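You operate a simulated robot arm through the tools that you are given. There is no shell and no other tool. Be economical: measure what you need, move in short steps, check, and stop when the job is done.

You are at the controls of a simulated robot arm. One attempt, no reset.

TASK
Slide the tailstock up to the bottle and dial the job card's stop.
Fine: lock the tilt with the red knob and the tailstock with the blue one; slide the dial gauge forward.

Only the result counts: the job must be done as asked and must still hold three seconds after the hand-in. Knocking over, shifting, dropping, spilling or breaking anything else fails it.

THE ROBOT
A 7-joint arm with a two-finger parallel gripper, fixed in place. Base frame: the origin is at the foot of the arm, x ahead of it, y to its left, z up; the work surface is at about z = 0.815. Lengths are in m, angles in rad, forces in N, time in s.
With the tool pointing down near the work surface it reaches from about 0.24 to 0.68 m from the base axis. Its first joint turns from -1.152 to 1.152 rad. Payload 2.4 kg.
The tool frame sits at the grasp point between the pads (the TCP): z along the fingers, y along the line on which they close. The tips reach 0.03 m beyond it. Largest opening 0.094 m; finger width 0.028, thickness 0.01; the body of the gripper, 0.05 by 0.096 m, starts 0.055 m behind the TCP.
Orientation is told as [roll, pitch, yaw] about the base's x, y, z axes, in that order, counted from this pose: with the fingers straight down and closing along the base's y, the tool's x points along the base's -x, its y along +y and its z along -z.

THE INTERFACE
- The arm moves only by the tool apply_moves. Its argument "motion" is a list that holds one entry, the list of rows, each a list of 7 numbers: the turn, a rotation vector about the tool's x, y, z in units of 45 degrees (1.0 is 45 degrees), then the shift along the tool's x, y, z in units of 100 mm (1.0 is 100 mm), then the gripper command, from -1 (shut) to 1 (fully open), values between in proportion. In form: [[[wx, wy, wz, dx, dy, dz, grip], ...]]. A call has 1 to 20 rows; each row is the pose to reach, as a shift and turn from the pose commanded when the call began, along the tool's axes at that moment. A call with a number of a shift or a turn outside -1 to 1 is refused whole. Rows are played at 5 a second. More than 0.05 m and 0.15 rad between two rows, or a gripper value outside its range, and nothing of the call is played. Where a pose cannot be reached the arm comes as near as it can. A force on the tool above 70 N (or 10 N above the force at the start of the call, whichever is more), or a blocked arm, ends the call early, and 0.2 s more pass. Each finger travels about 0.153 m/s and halts on what it meets, pressing with about 24 N; the grip force reading is that of the motor and also rises with nothing between the fingers. The clock runs only during rows and for 0.2 s after the last one: add rows that repeat a pose to give the fingers time. It gives the time, the measured TCP pose, the force on the tool (base axes), the opening and the grip force at its end, in the units of the frame above (readings bear some noise), with the torque about the TCP (base axes, N m) and any sound that the robot's microphone picked up.
- Cameras (640 x 400 px; columns grow to the right, rows downward): "scene" is fixed at [0.006, 0.4517, 1.4514]; the picture's right is [-0.90, -0.43, 0.00], its down [-0.25, 0.52, -0.82] and it looks along [0.35, -0.74, -0.57] (base axes); focal length 358 px, centre (320, 200). "wrist" rides on the gripper at [0.076, 0.014, -0.102] in the tool frame; the picture's right is [-0.18, 0.98, 0.00], its down [-0.75, -0.14, -0.64] and it looks along [-0.63, -0.12, 0.77] (tool axes); focal length 243 px, centre (320, 200). There is no depth. A picture from a camera that has moved, and an enlarged one, comes with that camera's place and axes in the base frame and with its lens. The place of the scene camera against the robot may be out by one fixed shift of up to 0.025 m in any direction.
- camera(camera): a new picture of that camera. It takes no simulated time.
- zoom(camera, box): a new picture of the part [left, top, right, bottom] of that camera's present view, enlarged. It takes no simulated time.
- finish_job(): hands the job in; it is judged then, once.

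Work in short steps. Places have to be worked out from the pictures, the camera data and where the tool is seen: move nearer, look again, correct. Check each grasp and each placing, and mend what went wrong. You have 120 turns and 84 pictures in all, those below and enlarged ones among them. Open the gripper and draw the arm clear of the work before you hand the job in, unless the task says otherwise; then end with one line.

The tools are called after "Request:" by a JSON object that holds its "op" and its "data". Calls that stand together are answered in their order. apply_moves: Moves the arm, as the interface text tells. Its arguments: {"type":"object","properties":{"motion":{"type":"array"}},"required":["motion"]} The other tools are called the same way: camera (camera) takes a picture; zoom (camera, box) takes an enlarged picture of a part of a camera's view; finish_job () hands the job in.

At the start:

```text
t: 0.0
tool_pos: [0.3469, -0.0587, 1.1724]
tcp_rot: [0.0, -0.001, -0.001]
contact_force: [-0.3, 0.4, 0.6]
wrist_torque: [0.02, 0.0, -0.04]
finger_gap: 0.0938
grasp_force: 0.1
```

scene: 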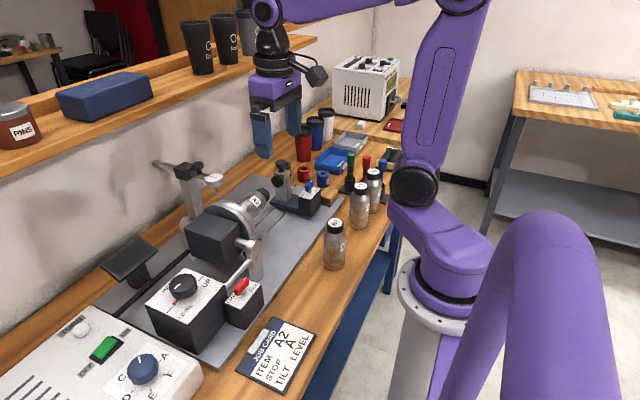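
wrist: 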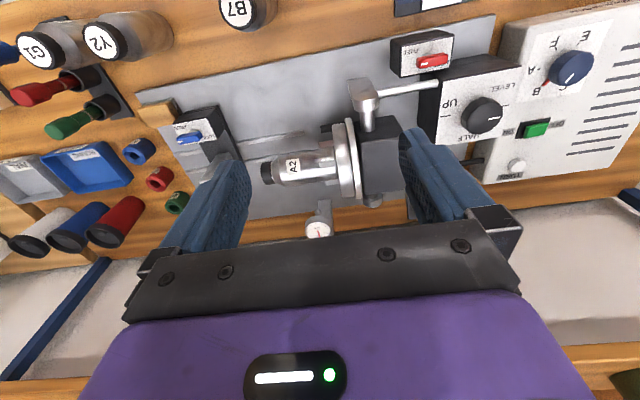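

I'll first look closer at the fixture, job card and panel.

Request:
{"op": "zoom", "data": {"camera": "scene", "box": [90, 140, 350, 302]}}

Request:
{"op": "zoom", "data": {"camera": "scene", "box": [0, 240, 330, 400]}}

Request:
{"op": "zoom", "data": {"camera": "wrist", "box": [130, 0, 640, 250]}}

```text
2.46 times, centred on (220, 221) of scene
camera zoom: at [0.006, 0.4517, 1.4514], right [-0.9, -0.43, 0.0], down [-0.25, 0.52, -0.82], along [0.35, -0.74, -0.57], focal length 881 px, centre (566, 148)
```

zoom: 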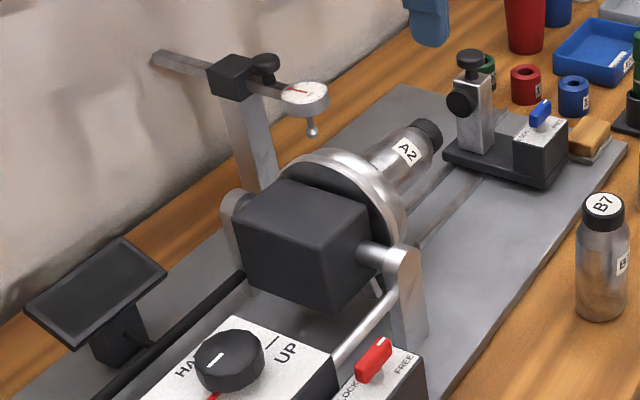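

```text
1.94 times, centred on (165, 320) of scene
camera zoom: at [0.006, 0.4517, 1.4514], right [-0.9, -0.43, 0.0], down [-0.25, 0.52, -0.82], along [0.35, -0.74, -0.57], focal length 694 px, centre (621, -33)
```

zoom: 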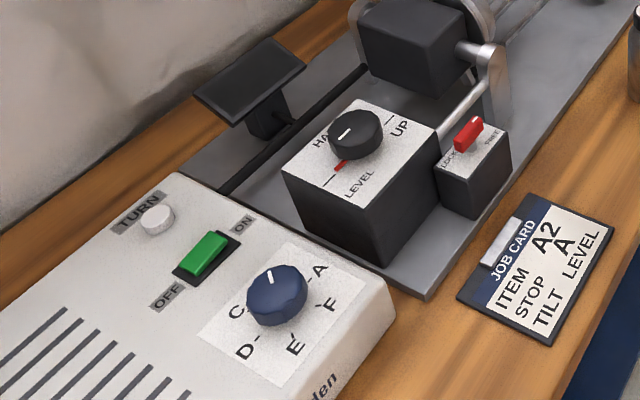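

```text
1.25 times, centred on (385, 125) of wrist
camera zoom: at [0.271, -0.0444, 1.2753], right [0.18, 0.98, 0.0], down [0.75, -0.14, 0.64], along [0.63, -0.12, -0.77], focal length 304 px, centre (238, 294)
```

zoom: 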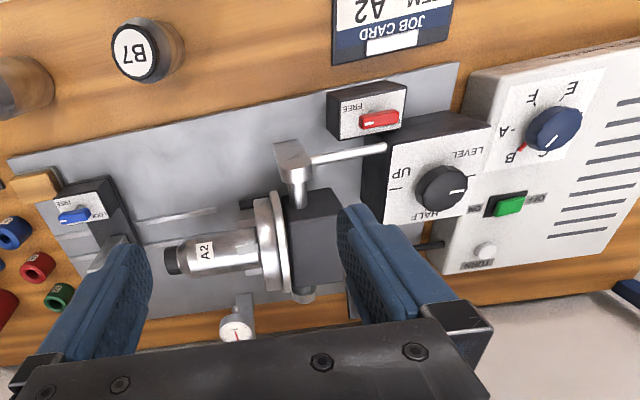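

The bench is mapped roughly; I move toward the control side (+y) to read the knobs close up with the wrist camera.

Request:
{"op": "apply_moves", "data": {"motion": [[[0, 0, 0, 0, 0.4, 0, 1], [0, 0, 0, 0.2, 0.8, 0, 1], [0, 0, 0, 0.4, 1.0, 0.3, 1], [0, 0, 0, 0.4, 1.0, 0.3, 1]]]}}

Request:
{"op": "apply_moves", "data": {"motion": [[[0, 0, 0, 0, 0.4, 0, 1], [0, 0, 0, 0, 0.8, 0, 1], [0, 0, 0, 0, 0.9, 0.2, 1], [0, 0, 0, 0, 0.9, 0.2, 1]]]}}

Request:
{"op": "camera", "data": {"camera": "wrist"}}

```text
t: 1.0
tool_pos: [0.307, 0.0425, 1.1432]
tcp_rot: [0.0, 0.0, 0.001]
contact_force: [0.6, 0.0, 0.8]
wrist_torque: [-0.01, 0.0, 0.02]
finger_gap: 0.0942
grasp_force: 0.1
```

```text
t: 2.0
tool_pos: [0.3073, 0.1313, 1.1231]
tcp_rot: [-0.001, 0.001, 0.0]
contact_force: [0.2, 0.8, -0.9]
wrist_torque: [0.04, 0.01, 0.0]
finger_gap: 0.094
grasp_force: 0.1
```

```text
78 pictures are left
camera wrist: at [0.2307, 0.1461, 1.2256], right [0.18, 0.98, 0.0], down [0.75, -0.14, 0.64], along [0.63, -0.12, -0.77], focal length 243 px, centre (320, 200)
```

wrist: 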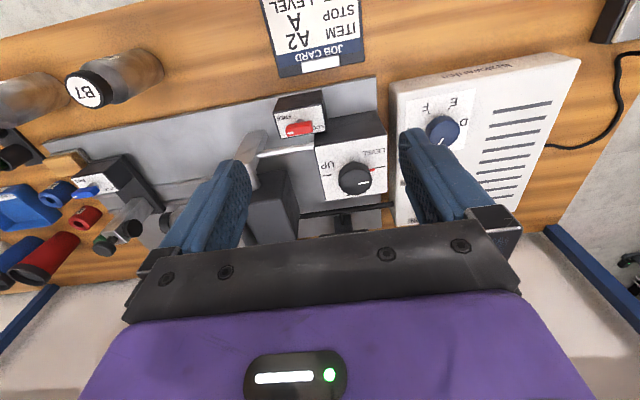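

Request:
{"op": "zoom", "data": {"camera": "wrist", "box": [260, 70, 500, 220]}}

Request:
{"op": "zoom", "data": {"camera": "scene", "box": [120, 250, 280, 350]}}

Request:
{"op": "zoom", "data": {"camera": "scene", "box": [150, 140, 350, 265]}}

```text
2.67 times, centred on (380, 145) of wrist
camera zoom: at [0.2307, 0.1461, 1.2256], right [0.18, 0.98, 0.0], down [0.75, -0.14, 0.64], along [0.63, -0.12, -0.77], focal length 647 px, centre (160, 347)
```

zoom: 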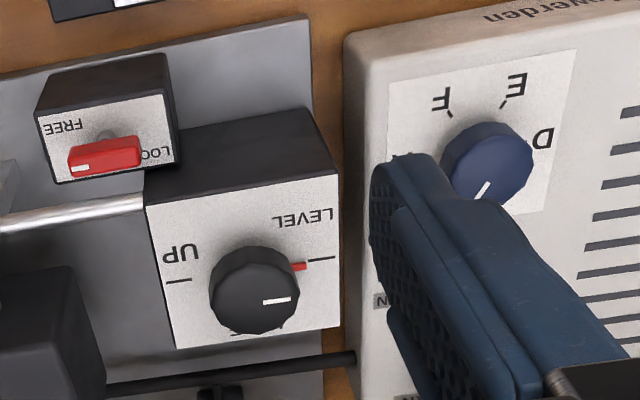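

```text
4.00 times, centred on (200, 300) of scene
camera zoom: at [0.0059, 0.4517, 1.4514], right [-0.9, -0.43, 0.0], down [-0.25, 0.52, -0.82], along [0.35, -0.74, -0.57], focal length 1431 px, centre (800, -200)
```

zoom: 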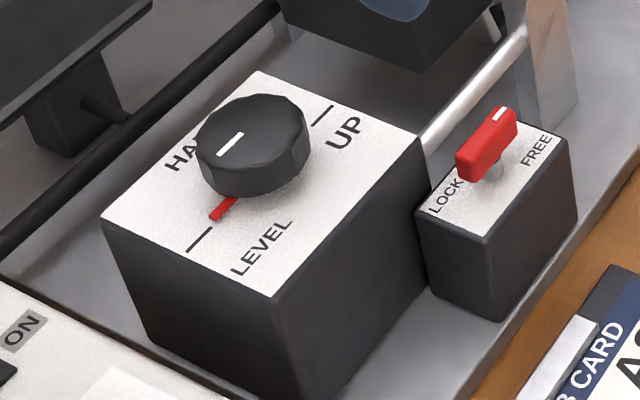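

```text
3.20 times, centred on (250, 202) of scene
camera zoom: at [0.0059, 0.4517, 1.4514], right [-0.9, -0.43, 0.0], down [-0.25, 0.52, -0.82], along [0.35, -0.74, -0.57], focal length 1145 px, centre (544, 192)
```

zoom: 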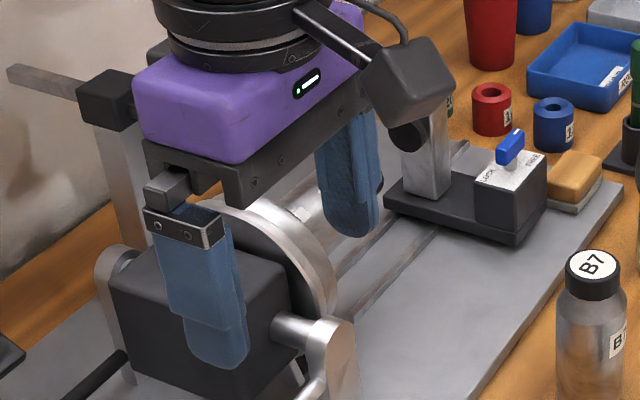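

Red lever points to FREE; the tilt pointer is close to LEVEL but maybe a little off. I go nearer to read it precisely.

Request:
{"op": "apply_moves", "data": {"motion": [[[0, 0, 0, -0.1, 0.2, 0.2, 1], [0, 0, 0, -0.3, 0.4, 0.5, 1], [0, 0, 0, -0.33, 0.45, 0.6, 1]]]}}

Request:
{"op": "camera", "data": {"camera": "wrist"}}

```text
t: 2.8
tool_pos: [0.3406, 0.1782, 1.062]
tcp_rot: [0.001, 0.0, 0.0]
contact_force: [0.1, 0.1, 0.2]
wrist_torque: [0.0, -0.03, 0.03]
finger_gap: 0.0941
grasp_force: 0.1
```

```text
74 pictures are left
camera wrist: at [0.2642, 0.1924, 1.1651], right [0.18, 0.98, 0.0], down [0.75, -0.14, 0.64], along [0.63, -0.12, -0.77], focal length 243 px, centre (320, 200)
```

wrist: 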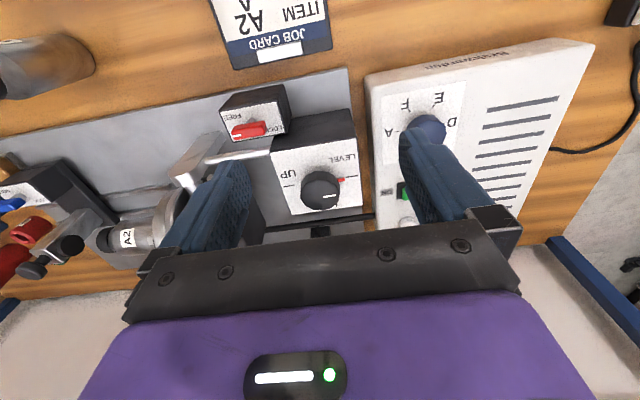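

Request:
{"op": "zoom", "data": {"camera": "wrist", "box": [215, 80, 375, 220]}}

Request:
{"op": "zoom", "data": {"camera": "wrist", "box": [365, 70, 525, 230]}}

```text
2.86 times, centred on (295, 150) of wrist
camera zoom: at [0.2642, 0.1924, 1.1651], right [0.18, 0.98, 0.0], down [0.75, -0.14, 0.64], along [0.63, -0.12, -0.77], focal length 693 px, centre (391, 343)
```

zoom: 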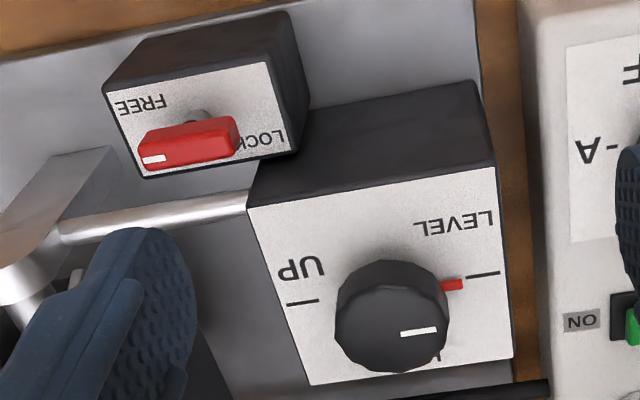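

```text
2.50 times, centred on (445, 150) of wrist
camera zoom: at [0.2642, 0.1924, 1.1651], right [0.18, 0.98, 0.0], down [0.75, -0.14, 0.64], along [0.63, -0.12, -0.77], focal length 606 px, centre (8, 325)
```

zoom: 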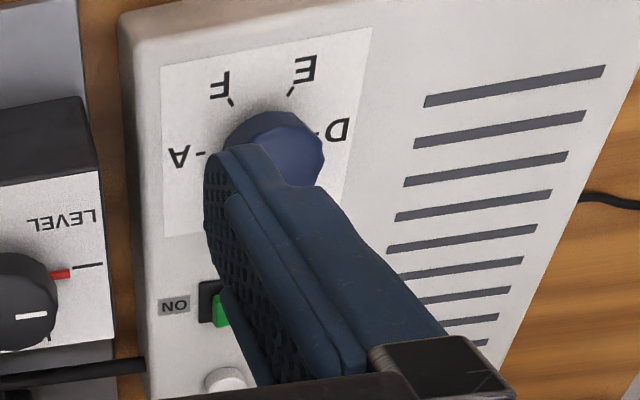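

Geometry worked out: tilt pointer is already exactly at LEVEL; the red lever is a bar along y centred at about (0.365, 0.0925), top z≈0.910, white tip at FREE. I go above it and turn the hand so the fingers close across it.

Request:
{"op": "apply_moves", "data": {"motion": [[[0, 0, 0.18, -0.05, -0.15, 0.05, 0.5], [0, 0, 0.36, -0.1, -0.3, 0.1, 0], [0, 0, 0.54, -0.15, -0.45, 0.15, -0.32], [0, 0, 0.72, -0.2, -0.6, 0.2, -0.32], [0, 0, 0.88, -0.22, -0.75, 0.25, -0.32], [0, 0, 1.0, -0.244, -0.857, 0.32, -0.32]]]}}

Request:
{"op": "apply_moves", "data": {"motion": [[[0, 0, 0.18, 0, 0, 0, -0.32], [0, 0, 0.36, 0, 0, 0, -0.32], [0, 0, 0.54, 0, 0, 0, -0.32], [0, 0, 0.72, 0, 0, 0, -0.32], [0, 0, 0.88, 0, 0, 0, -0.32], [0, 0, 1.0, 0, 0, 0, -0.32], [0, 0, 1.0, 0, 0, 0, -0.32]]]}}

Request:
{"op": "camera", "data": {"camera": "wrist"}}

Request:
{"op": "zoom", "data": {"camera": "scene", "box": [140, 180, 340, 330]}}

```text
t: 4.2
tool_pos: [0.3658, 0.0907, 1.0315]
tcp_rot: [0.0, -0.001, -0.787]
contact_force: [-0.2, 0.5, -0.7]
wrist_torque: [-0.01, -0.01, 0.01]
finger_gap: 0.0319
grasp_force: 0.1
```

```text
t: 5.8
tool_pos: [0.3649, 0.0909, 1.0307]
tcp_rot: [0.001, 0.0, -1.574]
contact_force: [0.0, -0.2, -0.9]
wrist_torque: [-0.02, 0.03, -0.03]
finger_gap: 0.032
grasp_force: 0.1
```

```text
71 pictures are left
camera wrist: at [0.379, 0.1665, 1.1334], right [0.98, -0.19, 0.0], down [-0.14, -0.75, 0.64], along [-0.12, -0.63, -0.77], focal length 243 px, centre (320, 200)
```

wrist: 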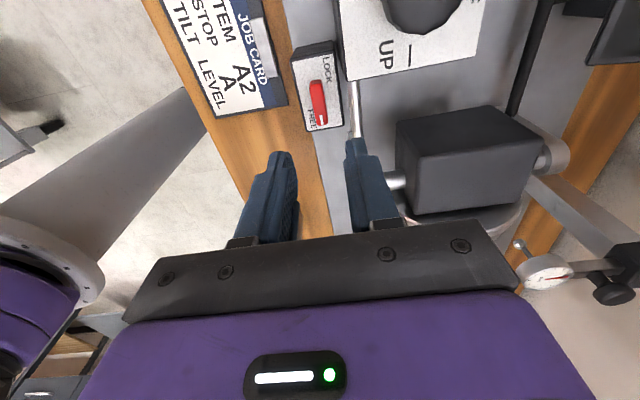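

```text
2.67 times, centred on (240, 255) of scene
camera zoom: at [0.006, 0.4517, 1.4514], right [-0.9, -0.43, 0.0], down [-0.25, 0.52, -0.82], along [0.35, -0.74, -0.57], focal length 954 px, centre (533, 53)
```

zoom: 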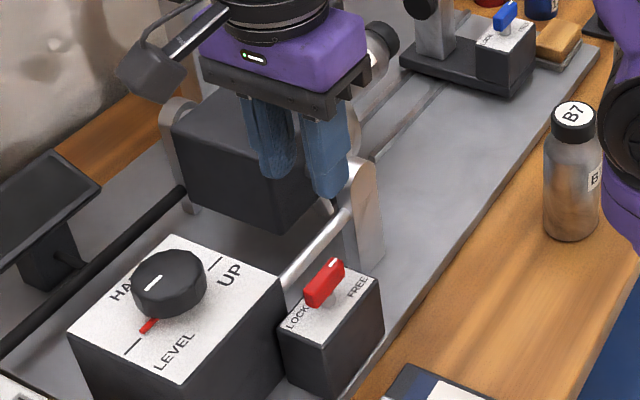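

Request:
{"op": "zoom", "data": {"camera": "wrist", "box": [270, 30, 370, 140]}}

```text
3.64 times, centred on (320, 85) of wrist
camera zoom: at [0.379, 0.1665, 1.1334], right [0.98, -0.19, 0.0], down [-0.14, -0.75, 0.64], along [-0.12, -0.63, -0.77], focal length 882 px, centre (320, 618)
```

zoom: 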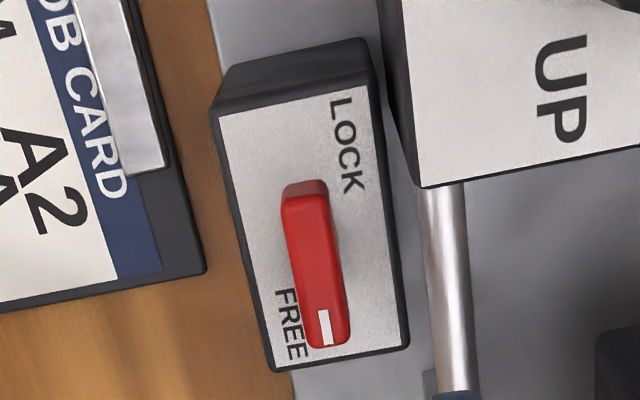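

Lever centred under the hand. Descend, then grip.

Request:
{"op": "apply_moves", "data": {"motion": [[[0, 0, 0, 0.016, 0.005, 0.4, -0.32], [0, 0, 0, 0.016, 0.005, 0.8, -0.32], [0, 0, 0, 0.016, 0.005, 0.95, -0.32]]]}}

Request:
{"op": "apply_moves", "data": {"motion": [[[0, 0, 0, 0, 0, 0.1, -0.32], [0, 0, 0, 0, 0, 0.18, -0.32], [0, 0, 0, 0, 0, 0.18, -0.7], [0, 0, 0, 0, 0, 0.18, -1], [0, 0, 0, 0, 0, 0.18, -1]]]}}

Request:
{"op": "camera", "data": {"camera": "wrist"}}

```text
t: 6.6
tool_pos: [0.3667, 0.0898, 0.9362]
tcp_rot: [-0.001, 0.002, -1.57]
contact_force: [0.9, 0.2, 2.0]
wrist_torque: [0.0, 0.03, 0.03]
finger_gap: 0.0321
grasp_force: 0.1
```

```text
t: 7.8
tool_pos: [0.3643, 0.0911, 0.9176]
tcp_rot: [-0.005, 0.001, -1.571]
contact_force: [-12.5, -0.6, -2.6]
wrist_torque: [-0.26, -0.38, 0.04]
finger_gap: 0.012
grasp_force: 44.6
```

```text
68 pictures are left
camera wrist: at [0.3789, 0.1674, 1.0198], right [0.98, -0.18, 0.0], down [-0.14, -0.75, 0.64], along [-0.12, -0.63, -0.77], focal length 243 px, centre (320, 200)
```

wrist: 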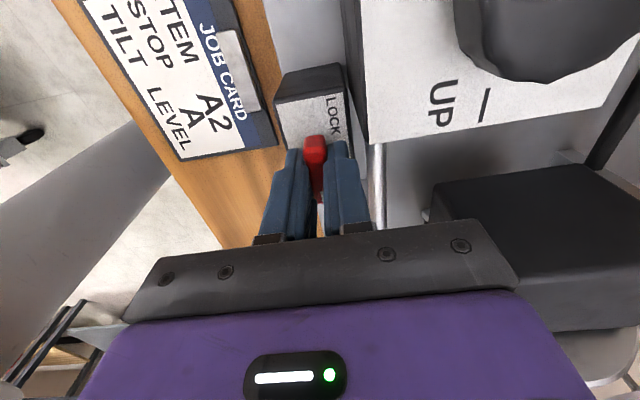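

Gripped (gap 12 mm). Relieve the x offset slightly and try turning 25° toward positive yaw to feel it.

Request:
{"op": "apply_moves", "data": {"motion": [[[0, 0, 0, 0, -0.015, 0, -1], [0, 0, -0.15, 0, -0.015, 0, -1], [0, 0, -0.3, 0, -0.015, 0, -1], [0, 0, -0.45, 0, -0.015, 0, -1], [0, 0, -0.55, 0, -0.015, 0, -1]]]}}

Request:
{"op": "camera", "data": {"camera": "wrist"}}

```text
t: 9.0
tool_pos: [0.3648, 0.0917, 0.9186]
tcp_rot: [0.001, 0.001, -1.137]
contact_force: [7.3, -15.2, -22.4]
wrist_torque: [-0.34, 0.18, -0.01]
finger_gap: 0.012
grasp_force: 44.8
```

```text
67 pictures are left
camera wrist: at [0.3451, 0.1665, 1.0206], right [0.97, 0.24, 0.0], down [0.19, -0.74, 0.64], along [0.16, -0.62, -0.77], focal length 243 px, centre (320, 200)
```

wrist: 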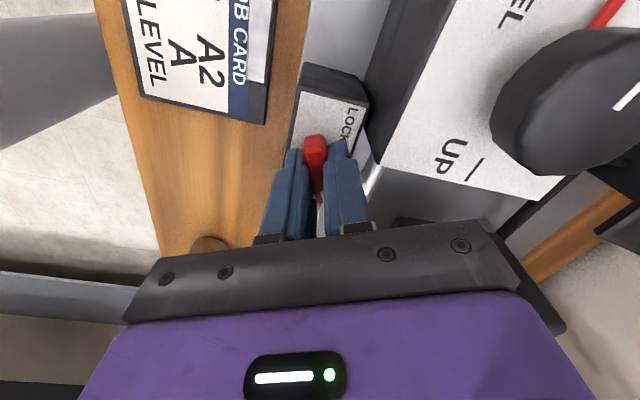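

The lever follows the hand freely. Continue turning.

Request:
{"op": "apply_moves", "data": {"motion": [[[0, 0, -0.15, -0.011, 0, 0, -1], [0, 0, -0.3, -0.011, 0, 0, -1], [0, 0, -0.45, -0.011, 0, 0, -1], [0, 0, -0.6, -0.011, 0, 0, -1], [0, 0, -0.75, -0.011, 0, 0, -1], [0, 0, -0.9, -0.011, 0, 0, -1], [0, 0, -1.0, -0.011, 0, 0, -1]]]}}

```text
t: 10.6
tool_pos: [0.3645, 0.0912, 0.9183]
tcp_rot: [0.0, -0.001, -0.35]
contact_force: [5.5, 2.3, 11.4]
wrist_torque: [0.39, 1.16, 0.0]
finger_gap: 0.0118
grasp_force: 44.7
```

Request:
{"op": "apply_moves", "data": {"motion": [[[0, 0, -0.15, 0, 0, 0, -1], [0, 0, -0.3, 0, 0, 0, -1], [0, 0, -0.45, 0, 0, 0, -1], [0, 0, -0.6, 0, 0, 0, -1]]]}}

Request:
{"op": "camera", "data": {"camera": "wrist"}}

```text
t: 11.6
tool_pos: [0.3635, 0.0922, 0.9175]
tcp_rot: [0.0, -0.001, 0.115]
contact_force: [2.2, 11.9, 6.7]
wrist_torque: [0.17, -0.07, -1.53]
finger_gap: 0.0141
grasp_force: 44.7
```

```text
66 pictures are left
camera wrist: at [0.2871, 0.0971, 1.0203], right [0.07, 1.0, 0.0], down [0.76, -0.05, 0.64], along [0.64, -0.04, -0.77], focal length 243 px, centre (320, 200)
```

wrist: 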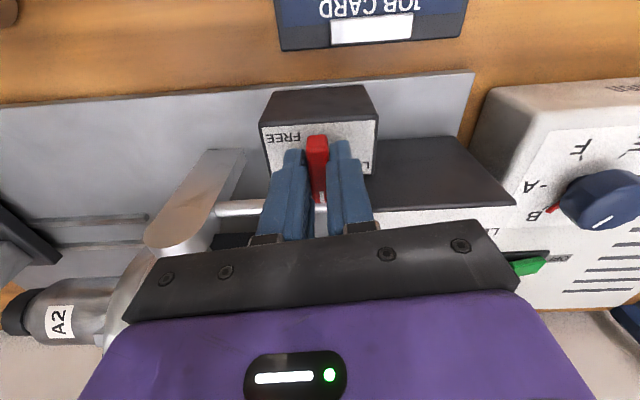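

A stop is met at about 90° (torque −1.5, lever pointing +x next to LOCK). I back off the overtravel, open and rise to look.

Request:
{"op": "apply_moves", "data": {"motion": [[[0, 0, 0.1, 0, 0, 0, -1], [0, 0, 0.1, 0, 0, 0, -0.5], [0, 0, 0.1, 0, 0, 0, -0.4], [0, 0, 0.12, 0, 0, -0.3, -0.4], [0, 0, 0.147, 0, 0, -0.8, -0.4], [0, 0, 0.147, 0, 0, -1.0, -0.4]]]}}

Request:
{"op": "zoom", "data": {"camera": "wrist", "box": [240, 60, 440, 220]}}

Request:
{"op": "zoom", "data": {"camera": "scene", "box": [140, 230, 300, 350]}}

```text
t: 13.0
tool_pos: [0.3628, 0.0914, 1.0172]
tcp_rot: [0.001, 0.002, 0.003]
contact_force: [0.2, -0.4, 0.3]
wrist_torque: [-0.02, 0.05, -0.02]
finger_gap: 0.0283
grasp_force: 0.0
```

```text
2.50 times, centred on (340, 140) of wrist
camera zoom: at [0.2863, 0.1052, 1.1196], right [0.18, 0.98, 0.0], down [0.75, -0.14, 0.64], along [0.63, -0.12, -0.77], focal length 606 px, centre (270, 350)
```

zoom: 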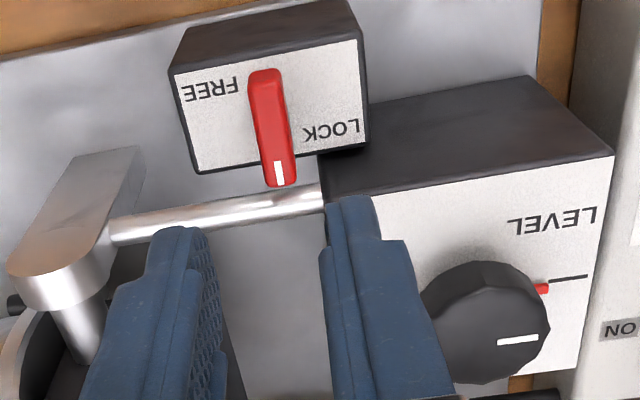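

```text
3.33 times, centred on (220, 290) of scene
camera zoom: at [0.006, 0.4517, 1.4514], right [-0.9, -0.43, 0.0], down [-0.25, 0.52, -0.82], along [0.35, -0.74, -0.57], focal length 1193 px, centre (653, -100)
```

zoom: 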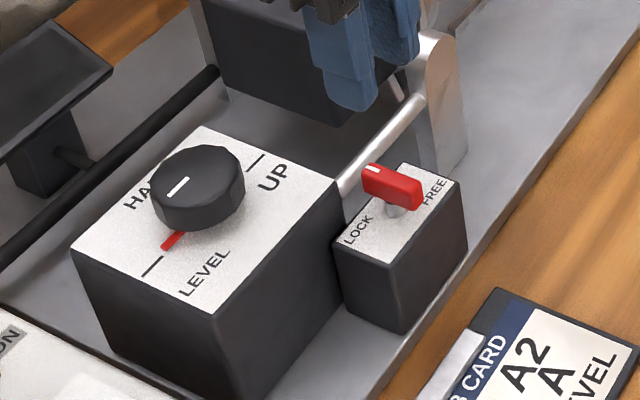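

Red lever is at LOCK. Next the stop dial: move over toward it to look.

Request:
{"op": "apply_moves", "data": {"motion": [[[0, 0, 0, 0, 0.2, -0.2, 0], [0, 0, 0, 0.1, 0.6, -0.3, 1], [0, 0, 0, 0.2, 1.0, -0.3, 1]]]}}

Request:
{"op": "apply_moves", "data": {"motion": [[[0, 0, 0, 0, 0.4, 0, 1], [0, 0, 0, 0, 0.8, 0, 1], [0, 0, 0, 0, 0.8, 0, 1]]]}}

Request:
{"op": "zoom", "data": {"camera": "wrist", "box": [240, 40, 440, 200]}}

```text
t: 13.8
tool_pos: [0.3438, 0.1909, 1.0482]
tcp_rot: [-0.001, 0.001, 0.002]
contact_force: [-0.6, 0.4, -0.4]
wrist_torque: [0.01, 0.02, 0.02]
finger_gap: 0.0939
grasp_force: 0.1
```

```text
t: 14.6
tool_pos: [0.3447, 0.2721, 1.0476]
tcp_rot: [0.0, 0.0, 0.002]
contact_force: [-0.6, 0.1, -0.4]
wrist_torque: [0.0, 0.05, 0.06]
finger_gap: 0.094
grasp_force: 0.0
```

```text
2.50 times, centred on (340, 120) of wrist
camera zoom: at [0.2685, 0.2859, 1.1508], right [0.18, 0.98, 0.0], down [0.75, -0.14, 0.64], along [0.63, -0.12, -0.77], focal length 606 px, centre (270, 400)
```

zoom: 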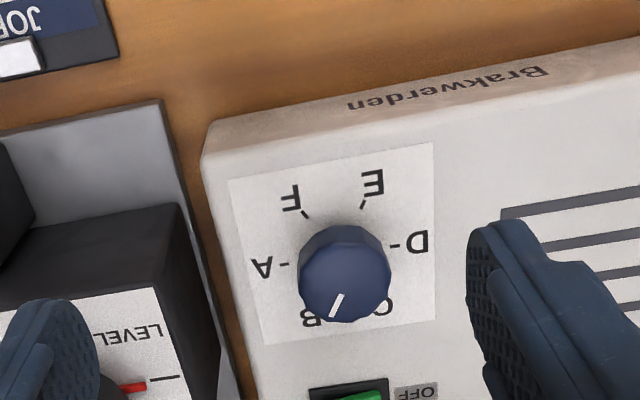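

The stop dial has six 60° positions, pointing at B; knob centre ≈(0.4145, 0.2934), top z≈0.90. I move above and descend with the fingers along y.

Request:
{"op": "apply_moves", "data": {"motion": [[[0, 0, 0, -0.35, 0.1, 0.0, 0.45], [0, 0, 0, -0.698, 0.213, 0.2, 0.45], [0, 0, 0, -0.698, 0.213, 0.6, 0.45], [0, 0, 0, -0.698, 0.213, 0.9, 0.45], [0, 0, 0, -0.698, 0.213, 0.9, 0.45]]]}}

Request:
{"op": "camera", "data": {"camera": "wrist"}}

Request:
{"op": "zoom", "data": {"camera": "scene", "box": [60, 260, 220, 400]}}

```text
t: 15.8
tool_pos: [0.4135, 0.2911, 0.9589]
tcp_rot: [0.0, 0.0, -0.001]
contact_force: [-0.1, 0.0, 0.1]
wrist_torque: [-0.02, 0.0, 0.01]
finger_gap: 0.0683
grasp_force: 0.1
```

```text
62 pictures are left
camera wrist: at [0.3367, 0.3051, 1.0611], right [0.18, 0.98, 0.0], down [0.75, -0.14, 0.64], along [0.63, -0.12, -0.77], focal length 243 px, centre (320, 200)
```

wrist: 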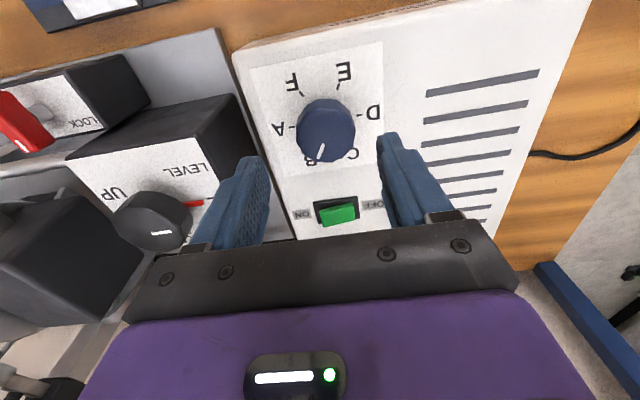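

```text
2.86 times, centred on (140, 330) of scene
camera zoom: at [0.006, 0.4517, 1.4514], right [-0.9, -0.43, 0.0], down [-0.25, 0.52, -0.82], along [0.35, -0.74, -0.57], focal length 1022 px, centre (834, -171)
```

zoom: 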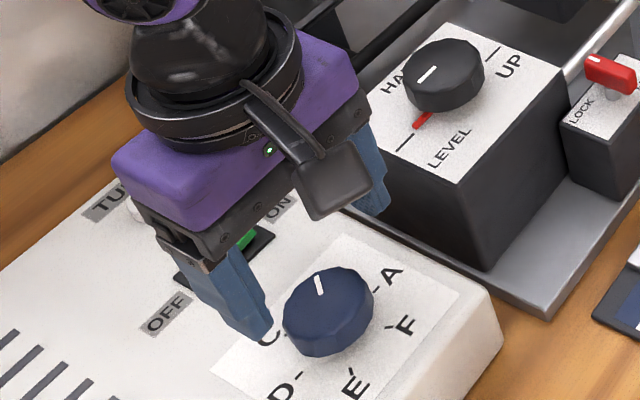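

Knob sits well between the fingers; descend and close.

Request:
{"op": "apply_moves", "data": {"motion": [[[0, 0, 0, -0.01, 0.03, 0.3, 0.45], [0, 0, 0, -0.01, 0.03, 0.57, 0.45], [0, 0, 0, -0.01, 0.03, 0.57, 0.1], [0, 0, 0, -0.01, 0.03, 0.57, -0.2], [0, 0, 0, -0.01, 0.03, 0.57, -0.4], [0, 0, 0, -0.01, 0.03, 0.57, -0.4]]]}}

```text
t: 17.2
tool_pos: [0.4155, 0.2944, 0.9014]
tcp_rot: [-0.001, 0.0, 0.001]
contact_force: [1.3, 1.4, -8.7]
wrist_torque: [0.08, -0.42, 0.03]
finger_gap: 0.0433
grasp_force: 44.8
```

Gripped at 43 mm. Turn 60° clockwise from above (B→A).

Request:
{"op": "apply_moves", "data": {"motion": [[[0, 0, 0.15, 0, 0, 0, -0.4], [0, 0, 0.3, 0, 0, 0, -0.4], [0, 0, 0.45, 0, 0, 0, -0.4], [0, 0, 0.6, 0, 0, 0, -0.4], [0, 0, 0.75, 0, 0, 0, -0.4], [0, 0, 0.9, 0, 0, 0, -0.4]]]}}

Request:
{"op": "camera", "data": {"camera": "wrist"}}

```text
t: 18.6
tool_pos: [0.4131, 0.295, 0.8995]
tcp_rot: [-0.001, 0.001, -0.707]
contact_force: [1.1, 1.1, -9.8]
wrist_torque: [0.19, 0.16, 0.01]
finger_gap: 0.0429
grasp_force: 45.2
```

```text
60 pictures are left
camera wrist: at [0.3659, 0.3558, 1.0033], right [0.78, 0.63, 0.0], down [0.48, -0.6, 0.64], along [0.4, -0.5, -0.77], focal length 243 px, centre (320, 200)
```

wrist: 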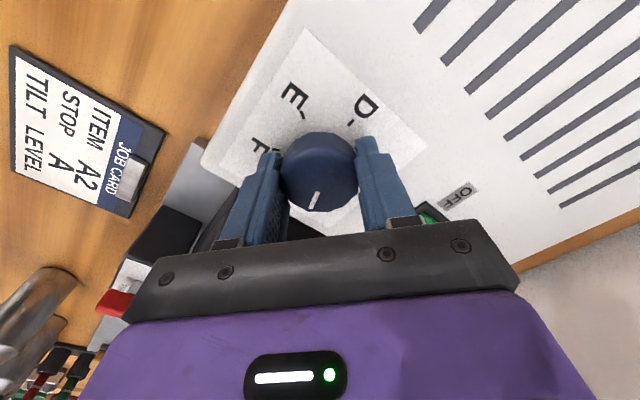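

Turning along; finish the remaining ~19°, release and lift straight up.

Request:
{"op": "apply_moves", "data": {"motion": [[[0, 0, 0.15, 0, 0, 0, -0.4], [0, 0, 0.3, 0, 0, 0, -0.4], [0, 0, 0.42, 0, 0, 0, -0.4], [0, 0, 0.42, 0, 0, 0, -0.4]]]}}

Request:
{"op": "apply_moves", "data": {"motion": [[[0, 0, 0, 0, 0, 0, 0.1], [0, 0, 0, 0, 0, 0, 0.4], [0, 0, 0, 0, 0, -0.4, 0.4], [0, 0, 0, 0, 0, -0.8, 0.4], [0, 0, 0, 0, 0, -1, 0.4]]]}}

Request:
{"op": "zoom", "data": {"camera": "wrist", "box": [220, 50, 420, 200]}}

Request:
{"op": "zoom", "data": {"camera": "scene", "box": [60, 280, 220, 400]}}

```text
t: 19.6
tool_pos: [0.4162, 0.2966, 0.9005]
tcp_rot: [0.0, 0.0, -1.037]
contact_force: [0.5, -2.0, -6.9]
wrist_torque: [0.19, 0.0, -0.03]
finger_gap: 0.0434
grasp_force: 44.9
```

```text
t: 20.8
tool_pos: [0.4143, 0.297, 0.9997]
tcp_rot: [-0.001, -0.001, -1.033]
contact_force: [-0.9, 0.7, 0.7]
wrist_torque: [0.0, 0.0, -0.02]
finger_gap: 0.0658
grasp_force: 0.0
```

```text
2.67 times, centred on (320, 125) of wrist
camera zoom: at [0.3874, 0.3695, 1.1023], right [0.94, 0.34, 0.0], down [0.26, -0.72, 0.64], along [0.22, -0.6, -0.77], focal length 647 px, centre (320, 400)
```

zoom: 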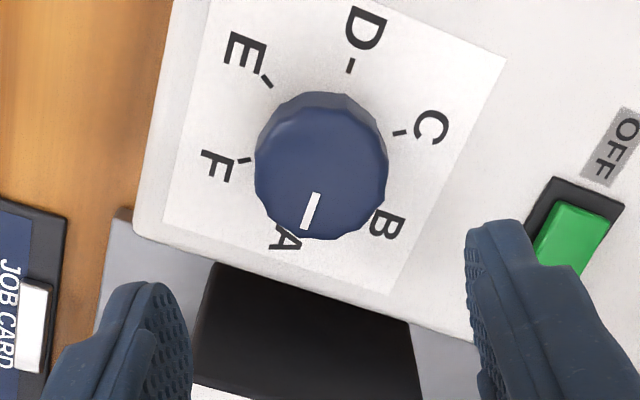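

```text
3.33 times, centred on (140, 340) of scene
camera zoom: at [0.006, 0.4517, 1.4514], right [-0.9, -0.43, 0.0], down [-0.25, 0.52, -0.82], along [0.35, -0.74, -0.57], focal length 1193 px, centre (920, -267)
```

zoom: 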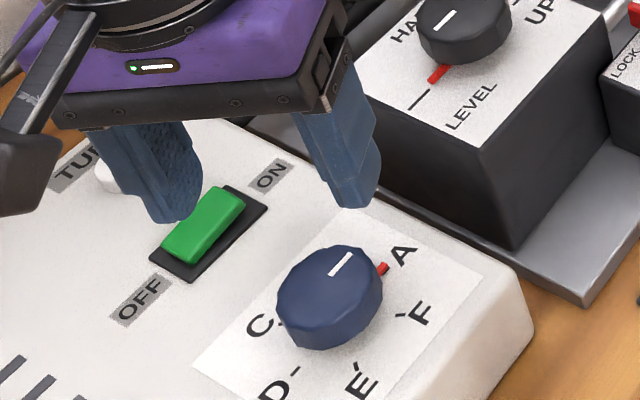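

Stop dial is at A. Raise, bring yaw back to 0 and travel towards the tailstock.

Request:
{"op": "apply_moves", "data": {"motion": [[[0, 0, -0.15, 0.0, 0, -0.4, 0.4], [0, 0, -0.3, 0.1, -0.15, -0.8, 0.4], [0, 0, -0.45, 0.2, -0.3, -1, 0.4], [0, 0, -0.6, 0.25, -0.45, -1, 0.4], [0, 0, -0.75, 0.35, -0.6, -1, 0.4], [0, 0, -0.9, 0.435, -0.73, -1, 0.4], [0, 0, -1, 0.435, -0.73, -1, 0.4]]]}}

Request:
{"op": "apply_moves", "data": {"motion": [[[0, 0, -0.15, 0.12, -0.3, 0, 0.4], [0, 0, -0.315, 0.2, -0.6, 0, 0.4], [0, 0, -0.315, 0.24, -0.97, 0, 0.4]]]}}

Request:
{"op": "apply_moves", "data": {"motion": [[[0, 0, 0, 0, -0.4, 0, 0.4], [0, 0, 0, 0, -0.8, 0, 0.4], [0, 0, 0, 0, -1, 0, 0.4]]]}}

Request:
{"op": "apply_moves", "data": {"motion": [[[0, 0, 0, 0, -0.4, 0, 0.4], [0, 0, 0, 0, -0.8, 0, 0.4], [0, 0, 0, 0, -1, 0, 0.4]]]}}

Request:
{"op": "apply_moves", "data": {"motion": [[[0, 0, 0, 0, -0.4, 0, 0.4], [0, 0, 0, 0, -0.8, 0, 0.8], [0, 0, 0, 0, -1, 0, 1], [0, 0, 0, 0, -1, 0, 1]]]}}

Request:
{"op": "camera", "data": {"camera": "wrist"}}

```text
t: 22.4
tool_pos: [0.3297, 0.2949, 1.1011]
tcp_rot: [-0.001, -0.001, -0.246]
contact_force: [0.3, -0.3, -0.1]
wrist_torque: [0.01, 0.03, 0.01]
finger_gap: 0.0658
grasp_force: 0.1
```

```text
t: 23.2
tool_pos: [0.2831, 0.2091, 1.1022]
tcp_rot: [0.001, -0.001, 0.0]
contact_force: [0.0, 0.1, 0.6]
wrist_torque: [0.01, 0.01, -0.01]
finger_gap: 0.0659
grasp_force: 0.1
```

```text
t: 24.0
tool_pos: [0.2815, 0.1092, 1.1014]
tcp_rot: [0.0, -0.001, -0.003]
contact_force: [-0.3, -0.1, 0.2]
wrist_torque: [-0.02, 0.01, 0.01]
finger_gap: 0.0654
grasp_force: 0.0
```

```text
t: 24.8
tool_pos: [0.2821, 0.0063, 1.1017]
tcp_rot: [-0.001, 0.003, 0.0]
contact_force: [-0.4, 0.2, 0.4]
wrist_torque: [0.0, -0.01, -0.05]
finger_gap: 0.0659
grasp_force: 0.0
```

```text
t: 25.8
tool_pos: [0.2814, -0.0911, 1.1]
tcp_rot: [-0.001, 0.0, -0.003]
contact_force: [0.8, 0.3, 0.4]
wrist_torque: [0.01, 0.0, -0.02]
finger_gap: 0.0941
grasp_force: 0.0
```

```text
57 pictures are left
camera wrist: at [0.2051, -0.0769, 1.2027], right [0.19, 0.98, 0.0], down [0.75, -0.14, 0.64], along [0.63, -0.12, -0.77], focal length 243 px, centre (320, 200)
```

wrist: 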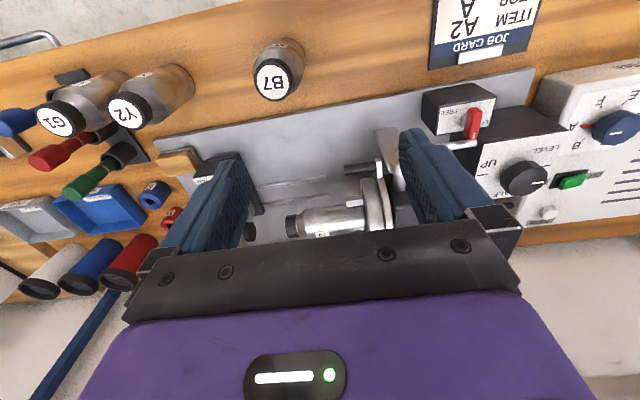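

Move another step toward −y so the tailstock comes between the fingers, then zoom.

Request:
{"op": "apply_moves", "data": {"motion": [[[0, 0, 0, 0, -0.4, 0, 1], [0, 0, 0, 0, -0.8, 0, 1], [0, 0, 0, 0, -1, 0, 1], [0, 0, 0, 0, -1, 0, 1]]]}}

Request:
{"op": "zoom", "data": {"camera": "wrist", "box": [210, 100, 410, 240]}}

Request:
{"op": "zoom", "data": {"camera": "scene", "box": [220, 130, 360, 230]}}

```text
t: 26.8
tool_pos: [0.2822, -0.1915, 1.0994]
tcp_rot: [0.0, -0.001, -0.002]
contact_force: [0.2, -0.8, 0.2]
wrist_torque: [0.0, -0.01, -0.01]
finger_gap: 0.0939
grasp_force: 0.1
```

```text
2.86 times, centred on (310, 170) of wrist
camera zoom: at [0.2053, -0.1775, 1.2029], right [0.19, 0.98, 0.0], down [0.75, -0.14, 0.64], along [0.63, -0.12, -0.77], focal length 693 px, centre (349, 286)
```

zoom: 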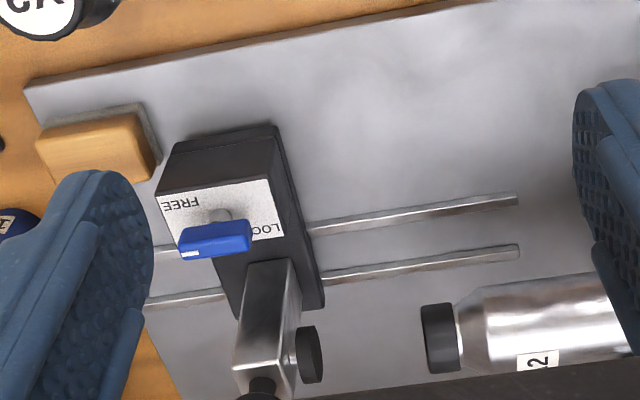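

```text
4.00 times, centred on (290, 180) of scene
camera zoom: at [0.006, 0.4517, 1.4514], right [-0.9, -0.43, 0.0], down [-0.25, 0.52, -0.82], along [0.35, -0.74, -0.57], focal length 1431 px, centre (440, 280)
```

zoom: 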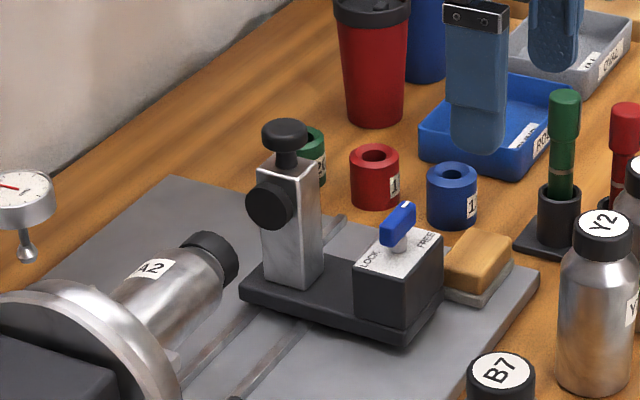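

The tailstock (block with blue lever, post with pad) rides on rails along y toward the bottle cap. I move closer for a precise view.

Request:
{"op": "apply_moves", "data": {"motion": [[[0, 0, 0, -0.4, -0.2, 0.1, 1], [0, 0, 0, -0.75, -0.4, 0.2, 1], [0, 0, 0, -0.88, -0.5, 0.3, 1], [0, 0, 0, -0.88, -0.5, 0.3, 1]]]}}

Request:
{"op": "camera", "data": {"camera": "wrist"}}

```text
t: 27.8
tool_pos: [0.3698, -0.2423, 1.0701]
tcp_rot: [0.0, 0.0, -0.002]
contact_force: [0.2, -0.9, 0.5]
wrist_torque: [-0.06, -0.01, 0.03]
finger_gap: 0.0939
grasp_force: 0.1
```

```text
54 pictures are left
camera wrist: at [0.2932, -0.2284, 1.1718], right [0.19, 0.98, 0.0], down [0.75, -0.14, 0.64], along [0.63, -0.12, -0.77], focal length 243 px, centre (320, 200)
```

wrist: 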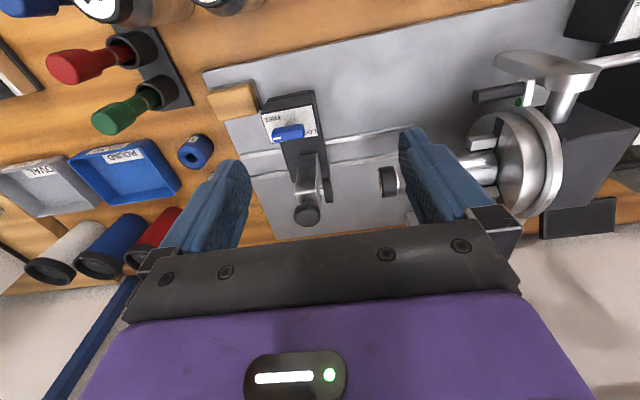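

Request:
{"op": "zoom", "data": {"camera": "wrist", "box": [230, 80, 410, 235]}}

Request:
{"op": "zoom", "data": {"camera": "wrist", "box": [440, 30, 640, 240]}}

```text
2.58 times, centred on (320, 158) of wrist
camera zoom: at [0.2932, -0.2284, 1.1718], right [0.19, 0.98, 0.0], down [0.75, -0.14, 0.64], along [0.63, -0.12, -0.77], focal length 626 px, centre (320, 310)
```

zoom: 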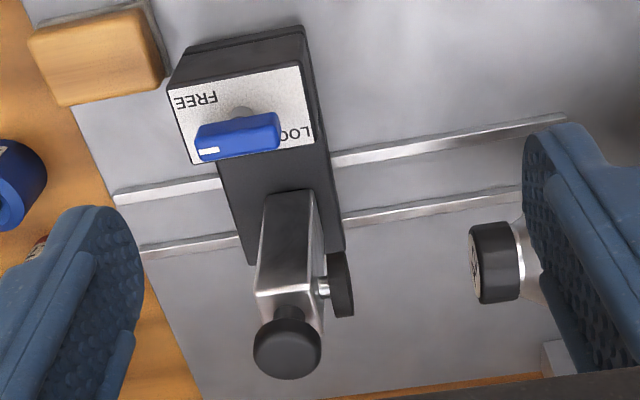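

```text
1.90 times, centred on (540, 135) of wrist
camera zoom: at [0.2932, -0.2284, 1.1718], right [0.19, 0.98, 0.0], down [0.75, -0.14, 0.64], along [0.63, -0.12, -0.77], focal length 462 px, centre (-99, 324)
```

zoom: 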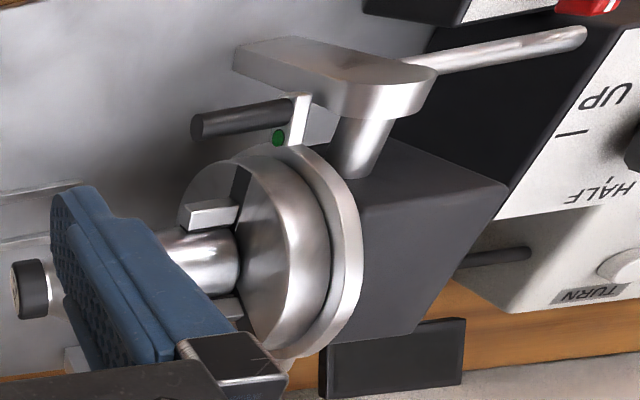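

Post: y −0.298…−0.265, x from 0.484, top z≈0.919, knob above to ≈0.95; gap to the cap ≈0.06 m. Plan: closed fingers behind the post (−y side), push +y. Go behind it, high.

Request:
{"op": "apply_moves", "data": {"motion": [[[0, 0, 0, -0.2, -0.4, 0, 0], [0, 0, 0, -0.5, -0.75, 0, -0.6], [0, 0, 0, -0.8, -0.95, 0, -1], [0, 0, 0, -0.8, -0.95, 0, -1]]]}}

Request:
{"op": "apply_moves", "data": {"motion": [[[0, 0, 0, -0.3, 0, 0.2, -1], [0, 0, 0, -0.47, 0, 0.6, -1], [0, 0, 0, -0.47, 0, 0.6, -1]]]}}

Request:
{"op": "camera", "data": {"camera": "wrist"}}

Request:
{"op": "zoom", "data": {"camera": "scene", "box": [220, 90, 380, 220]}}

```text
t: 28.8
tool_pos: [0.4484, -0.3375, 1.0695]
tcp_rot: [0.0, -0.001, -0.001]
contact_force: [0.4, 0.7, -0.1]
wrist_torque: [-0.01, -0.01, 0.0]
finger_gap: 0.0
grasp_force: 24.2
```

```text
t: 29.6
tool_pos: [0.4943, -0.3366, 1.0099]
tcp_rot: [0.001, 0.001, -0.001]
contact_force: [0.2, 0.1, -1.0]
wrist_torque: [-0.01, -0.01, -0.01]
finger_gap: 0.0
grasp_force: 24.3
```

```text
51 pictures are left
camera wrist: at [0.419, -0.3226, 1.1123], right [0.19, 0.98, 0.0], down [0.75, -0.14, 0.64], along [0.63, -0.12, -0.77], focal length 243 px, centre (320, 200)
```

wrist: 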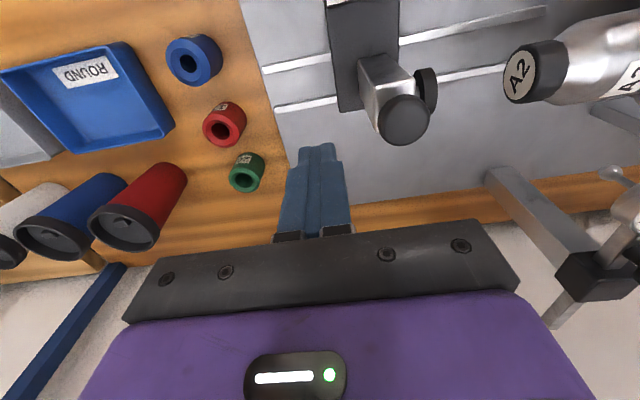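

```text
3.08 times, centred on (300, 155) of scene
camera zoom: at [0.006, 0.4517, 1.4514], right [-0.9, -0.43, 0.0], down [-0.25, 0.52, -0.82], along [0.35, -0.74, -0.57], focal length 1101 px, centre (382, 338)
```

zoom: 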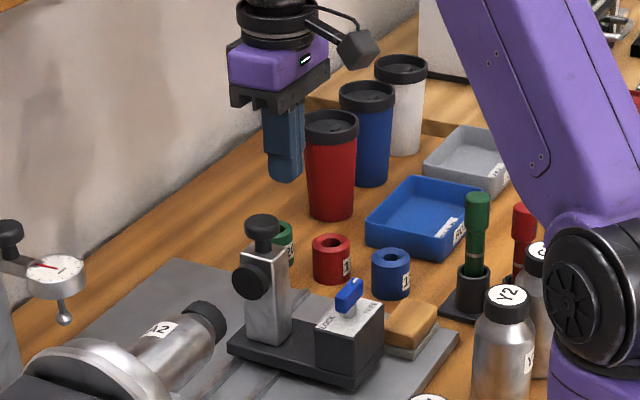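

Fingers hang behind the post; clear below. Descend to z≈0.915 and start pushing +y gently.

Request:
{"op": "apply_moves", "data": {"motion": [[[0, 0, 0, -0.02, 0, 0.4, -1], [0, 0, 0, -0.02, 0, 0.8, -1], [0, 0, 0, -0.02, 0, 0.95, -1], [0, 0, 0, -0.02, 0.1, 0.95, -1], [0, 0, 0, -0.02, 0.2, 0.95, -1], [0, 0, 0, -0.02, 0.3, 0.95, -1], [0, 0, 0, -0.02, 0.4, 0.95, -1]]]}}

Request:
{"op": "camera", "data": {"camera": "wrist"}}

```text
t: 31.2
tool_pos: [0.4981, -0.2974, 0.9148]
tcp_rot: [0.0, 0.0, -0.001]
contact_force: [3.0, -5.9, -1.2]
wrist_torque: [0.23, 0.12, 0.0]
finger_gap: 0.0
grasp_force: 23.5
```

```text
49 pictures are left
camera wrist: at [0.4216, -0.2832, 1.0171], right [0.19, 0.98, 0.0], down [0.75, -0.14, 0.64], along [0.63, -0.12, -0.77], focal length 243 px, centre (320, 200)
```

wrist: 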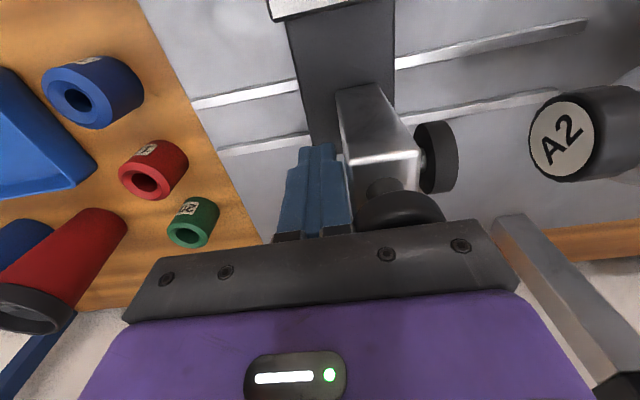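

The tailstock slides with ~6 N. Push on 40 mm in small increments.

Request:
{"op": "apply_moves", "data": {"motion": [[[0, 0, 0, 0, 0.1, 0, -1], [0, 0, 0, 0, 0.2, 0, -1], [0, 0, 0, 0, 0.3, 0, -1], [0, 0, 0, 0, 0.4, 0, -1]]]}}

Request:
{"op": "camera", "data": {"camera": "wrist"}}

```text
t: 32.2
tool_pos: [0.498, -0.257, 0.917]
tcp_rot: [0.0, -0.001, -0.003]
contact_force: [-3.7, -5.5, -0.4]
wrist_torque: [0.21, -0.15, 0.09]
finger_gap: 0.0
grasp_force: 24.2
```

```text
48 pictures are left
camera wrist: at [0.4229, -0.2428, 1.0189], right [0.19, 0.98, 0.0], down [0.75, -0.14, 0.64], along [0.63, -0.12, -0.77], focal length 243 px, centre (320, 200)
```

wrist: 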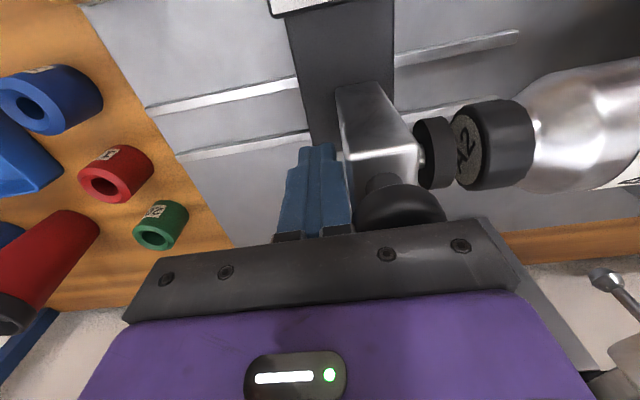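

Pad is a few mm from the cap. Advance 2 mm per row.

Request:
{"op": "apply_moves", "data": {"motion": [[[0, 0, 0, 0, 0.02, 0, -1], [0, 0, 0, 0, 0.04, 0, -1], [0, 0, 0, 0, 0.06, 0, -1]]]}}

Request:
{"op": "zoom", "data": {"camera": "wrist", "box": [380, 80, 560, 220]}}

```text
t: 33.0
tool_pos: [0.4997, -0.2515, 0.916]
tcp_rot: [0.0, -0.001, 0.0]
contact_force: [-0.4, -5.8, 2.8]
wrist_torque: [0.28, 0.03, 0.05]
finger_gap: 0.0001
grasp_force: 23.6
```

```text
2.86 times, centred on (470, 150) of wrist
camera zoom: at [0.423, -0.2375, 1.0187], right [0.19, 0.98, 0.0], down [0.75, -0.14, 0.64], along [0.63, -0.12, -0.77], focal length 693 px, centre (-109, 343)
```

zoom: 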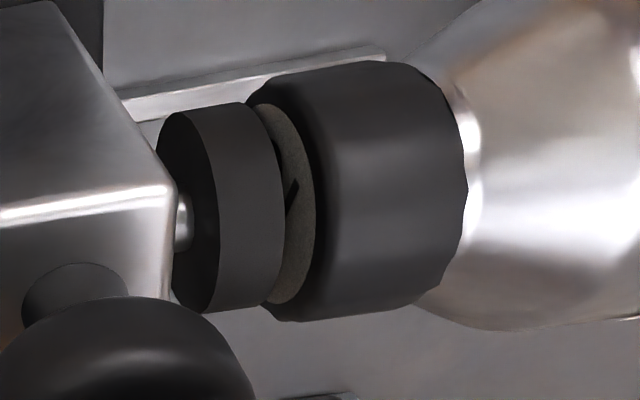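

Request:
{"op": "apply_moves", "data": {"motion": [[[0, 0, 0, 0, 0.02, 0, -1], [0, 0, 0, 0, 0.04, 0, -1]]]}}

Request:
{"op": "apply_moves", "data": {"motion": [[[0, 0, 0, 0, 0.02, 0, -1], [0, 0, 0, 0, 0.04, 0, -1]]]}}

Request:
{"op": "zoom", "data": {"camera": "wrist", "box": [380, 80, 560, 220]}}

```text
t: 33.6
tool_pos: [0.4986, -0.2456, 0.915]
tcp_rot: [0.002, -0.001, 0.0]
contact_force: [2.8, -6.3, -1.1]
wrist_torque: [0.17, 0.13, 0.01]
finger_gap: 0.0002
grasp_force: 24.5
```

```text
t: 34.2
tool_pos: [0.4984, -0.2472, 0.9159]
tcp_rot: [-0.001, -0.002, -0.004]
contact_force: [6.0, -19.4, -7.2]
wrist_torque: [0.63, 0.19, 0.04]
finger_gap: 0.0
grasp_force: 24.2
```

```text
2.86 times, centred on (470, 150) of wrist
camera zoom: at [0.4223, -0.2318, 1.0182], right [0.19, 0.98, 0.0], down [0.75, -0.14, 0.64], along [0.63, -0.12, -0.76], focal length 693 px, centre (-109, 343)
```

zoom: 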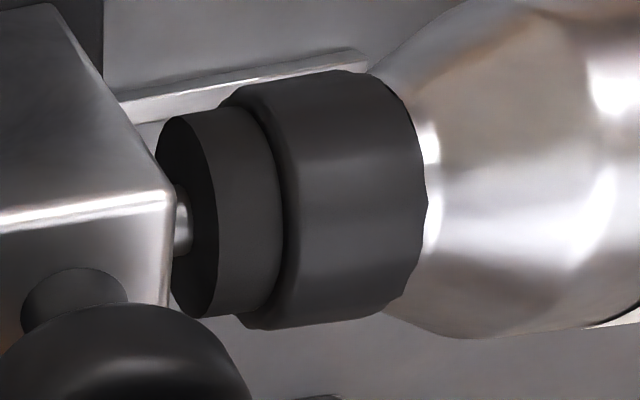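

Force rose to 19 N: pad is seated on the cap. Back off −y, rise, then move to view the blue lever.

Request:
{"op": "apply_moves", "data": {"motion": [[[0, 0, 0, 0, -0.15, 0, -1], [0, 0, 0, 0, -0.35, 0, -1], [0, 0, 0, 0, -0.35, -0.4, -1], [0, 0, 0, 0, -0.35, -0.8, -1], [0, 0, 0, 0, -0.35, -1, -1]]]}}

Request:
{"op": "apply_moves", "data": {"motion": [[[0, 0, 0, 0.4, 0.1, 0, -1], [0, 0, 0, 0.8, 0.3, 0, -0.3], [0, 0, 0, 1, 0.5, 0, -0.3], [0, 0, 0, 1, 0.5, 0, -0.3]]]}}

Request:
{"op": "camera", "data": {"camera": "wrist"}}

```text
t: 35.4
tool_pos: [0.4975, -0.2793, 1.0179]
tcp_rot: [0.0, 0.0, -0.002]
contact_force: [0.7, -0.2, 0.1]
wrist_torque: [-0.03, 0.02, 0.02]
finger_gap: 0.0
grasp_force: 23.8
```

```text
t: 36.4
tool_pos: [0.3988, -0.2288, 1.0166]
tcp_rot: [0.0, -0.001, -0.001]
contact_force: [-1.4, 0.1, -0.6]
wrist_torque: [0.01, 0.01, 0.02]
finger_gap: 0.0327
grasp_force: 0.2
```

```text
45 pictures are left
camera wrist: at [0.3231, -0.2151, 1.1185], right [0.19, 0.98, 0.0], down [0.75, -0.14, 0.64], along [0.63, -0.12, -0.77], focal length 243 px, centre (320, 200)
```

wrist: 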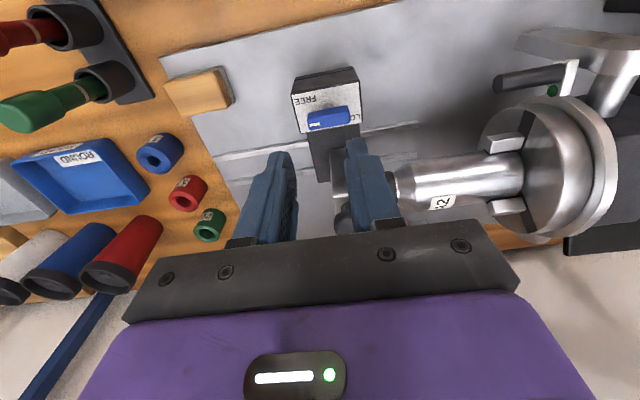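

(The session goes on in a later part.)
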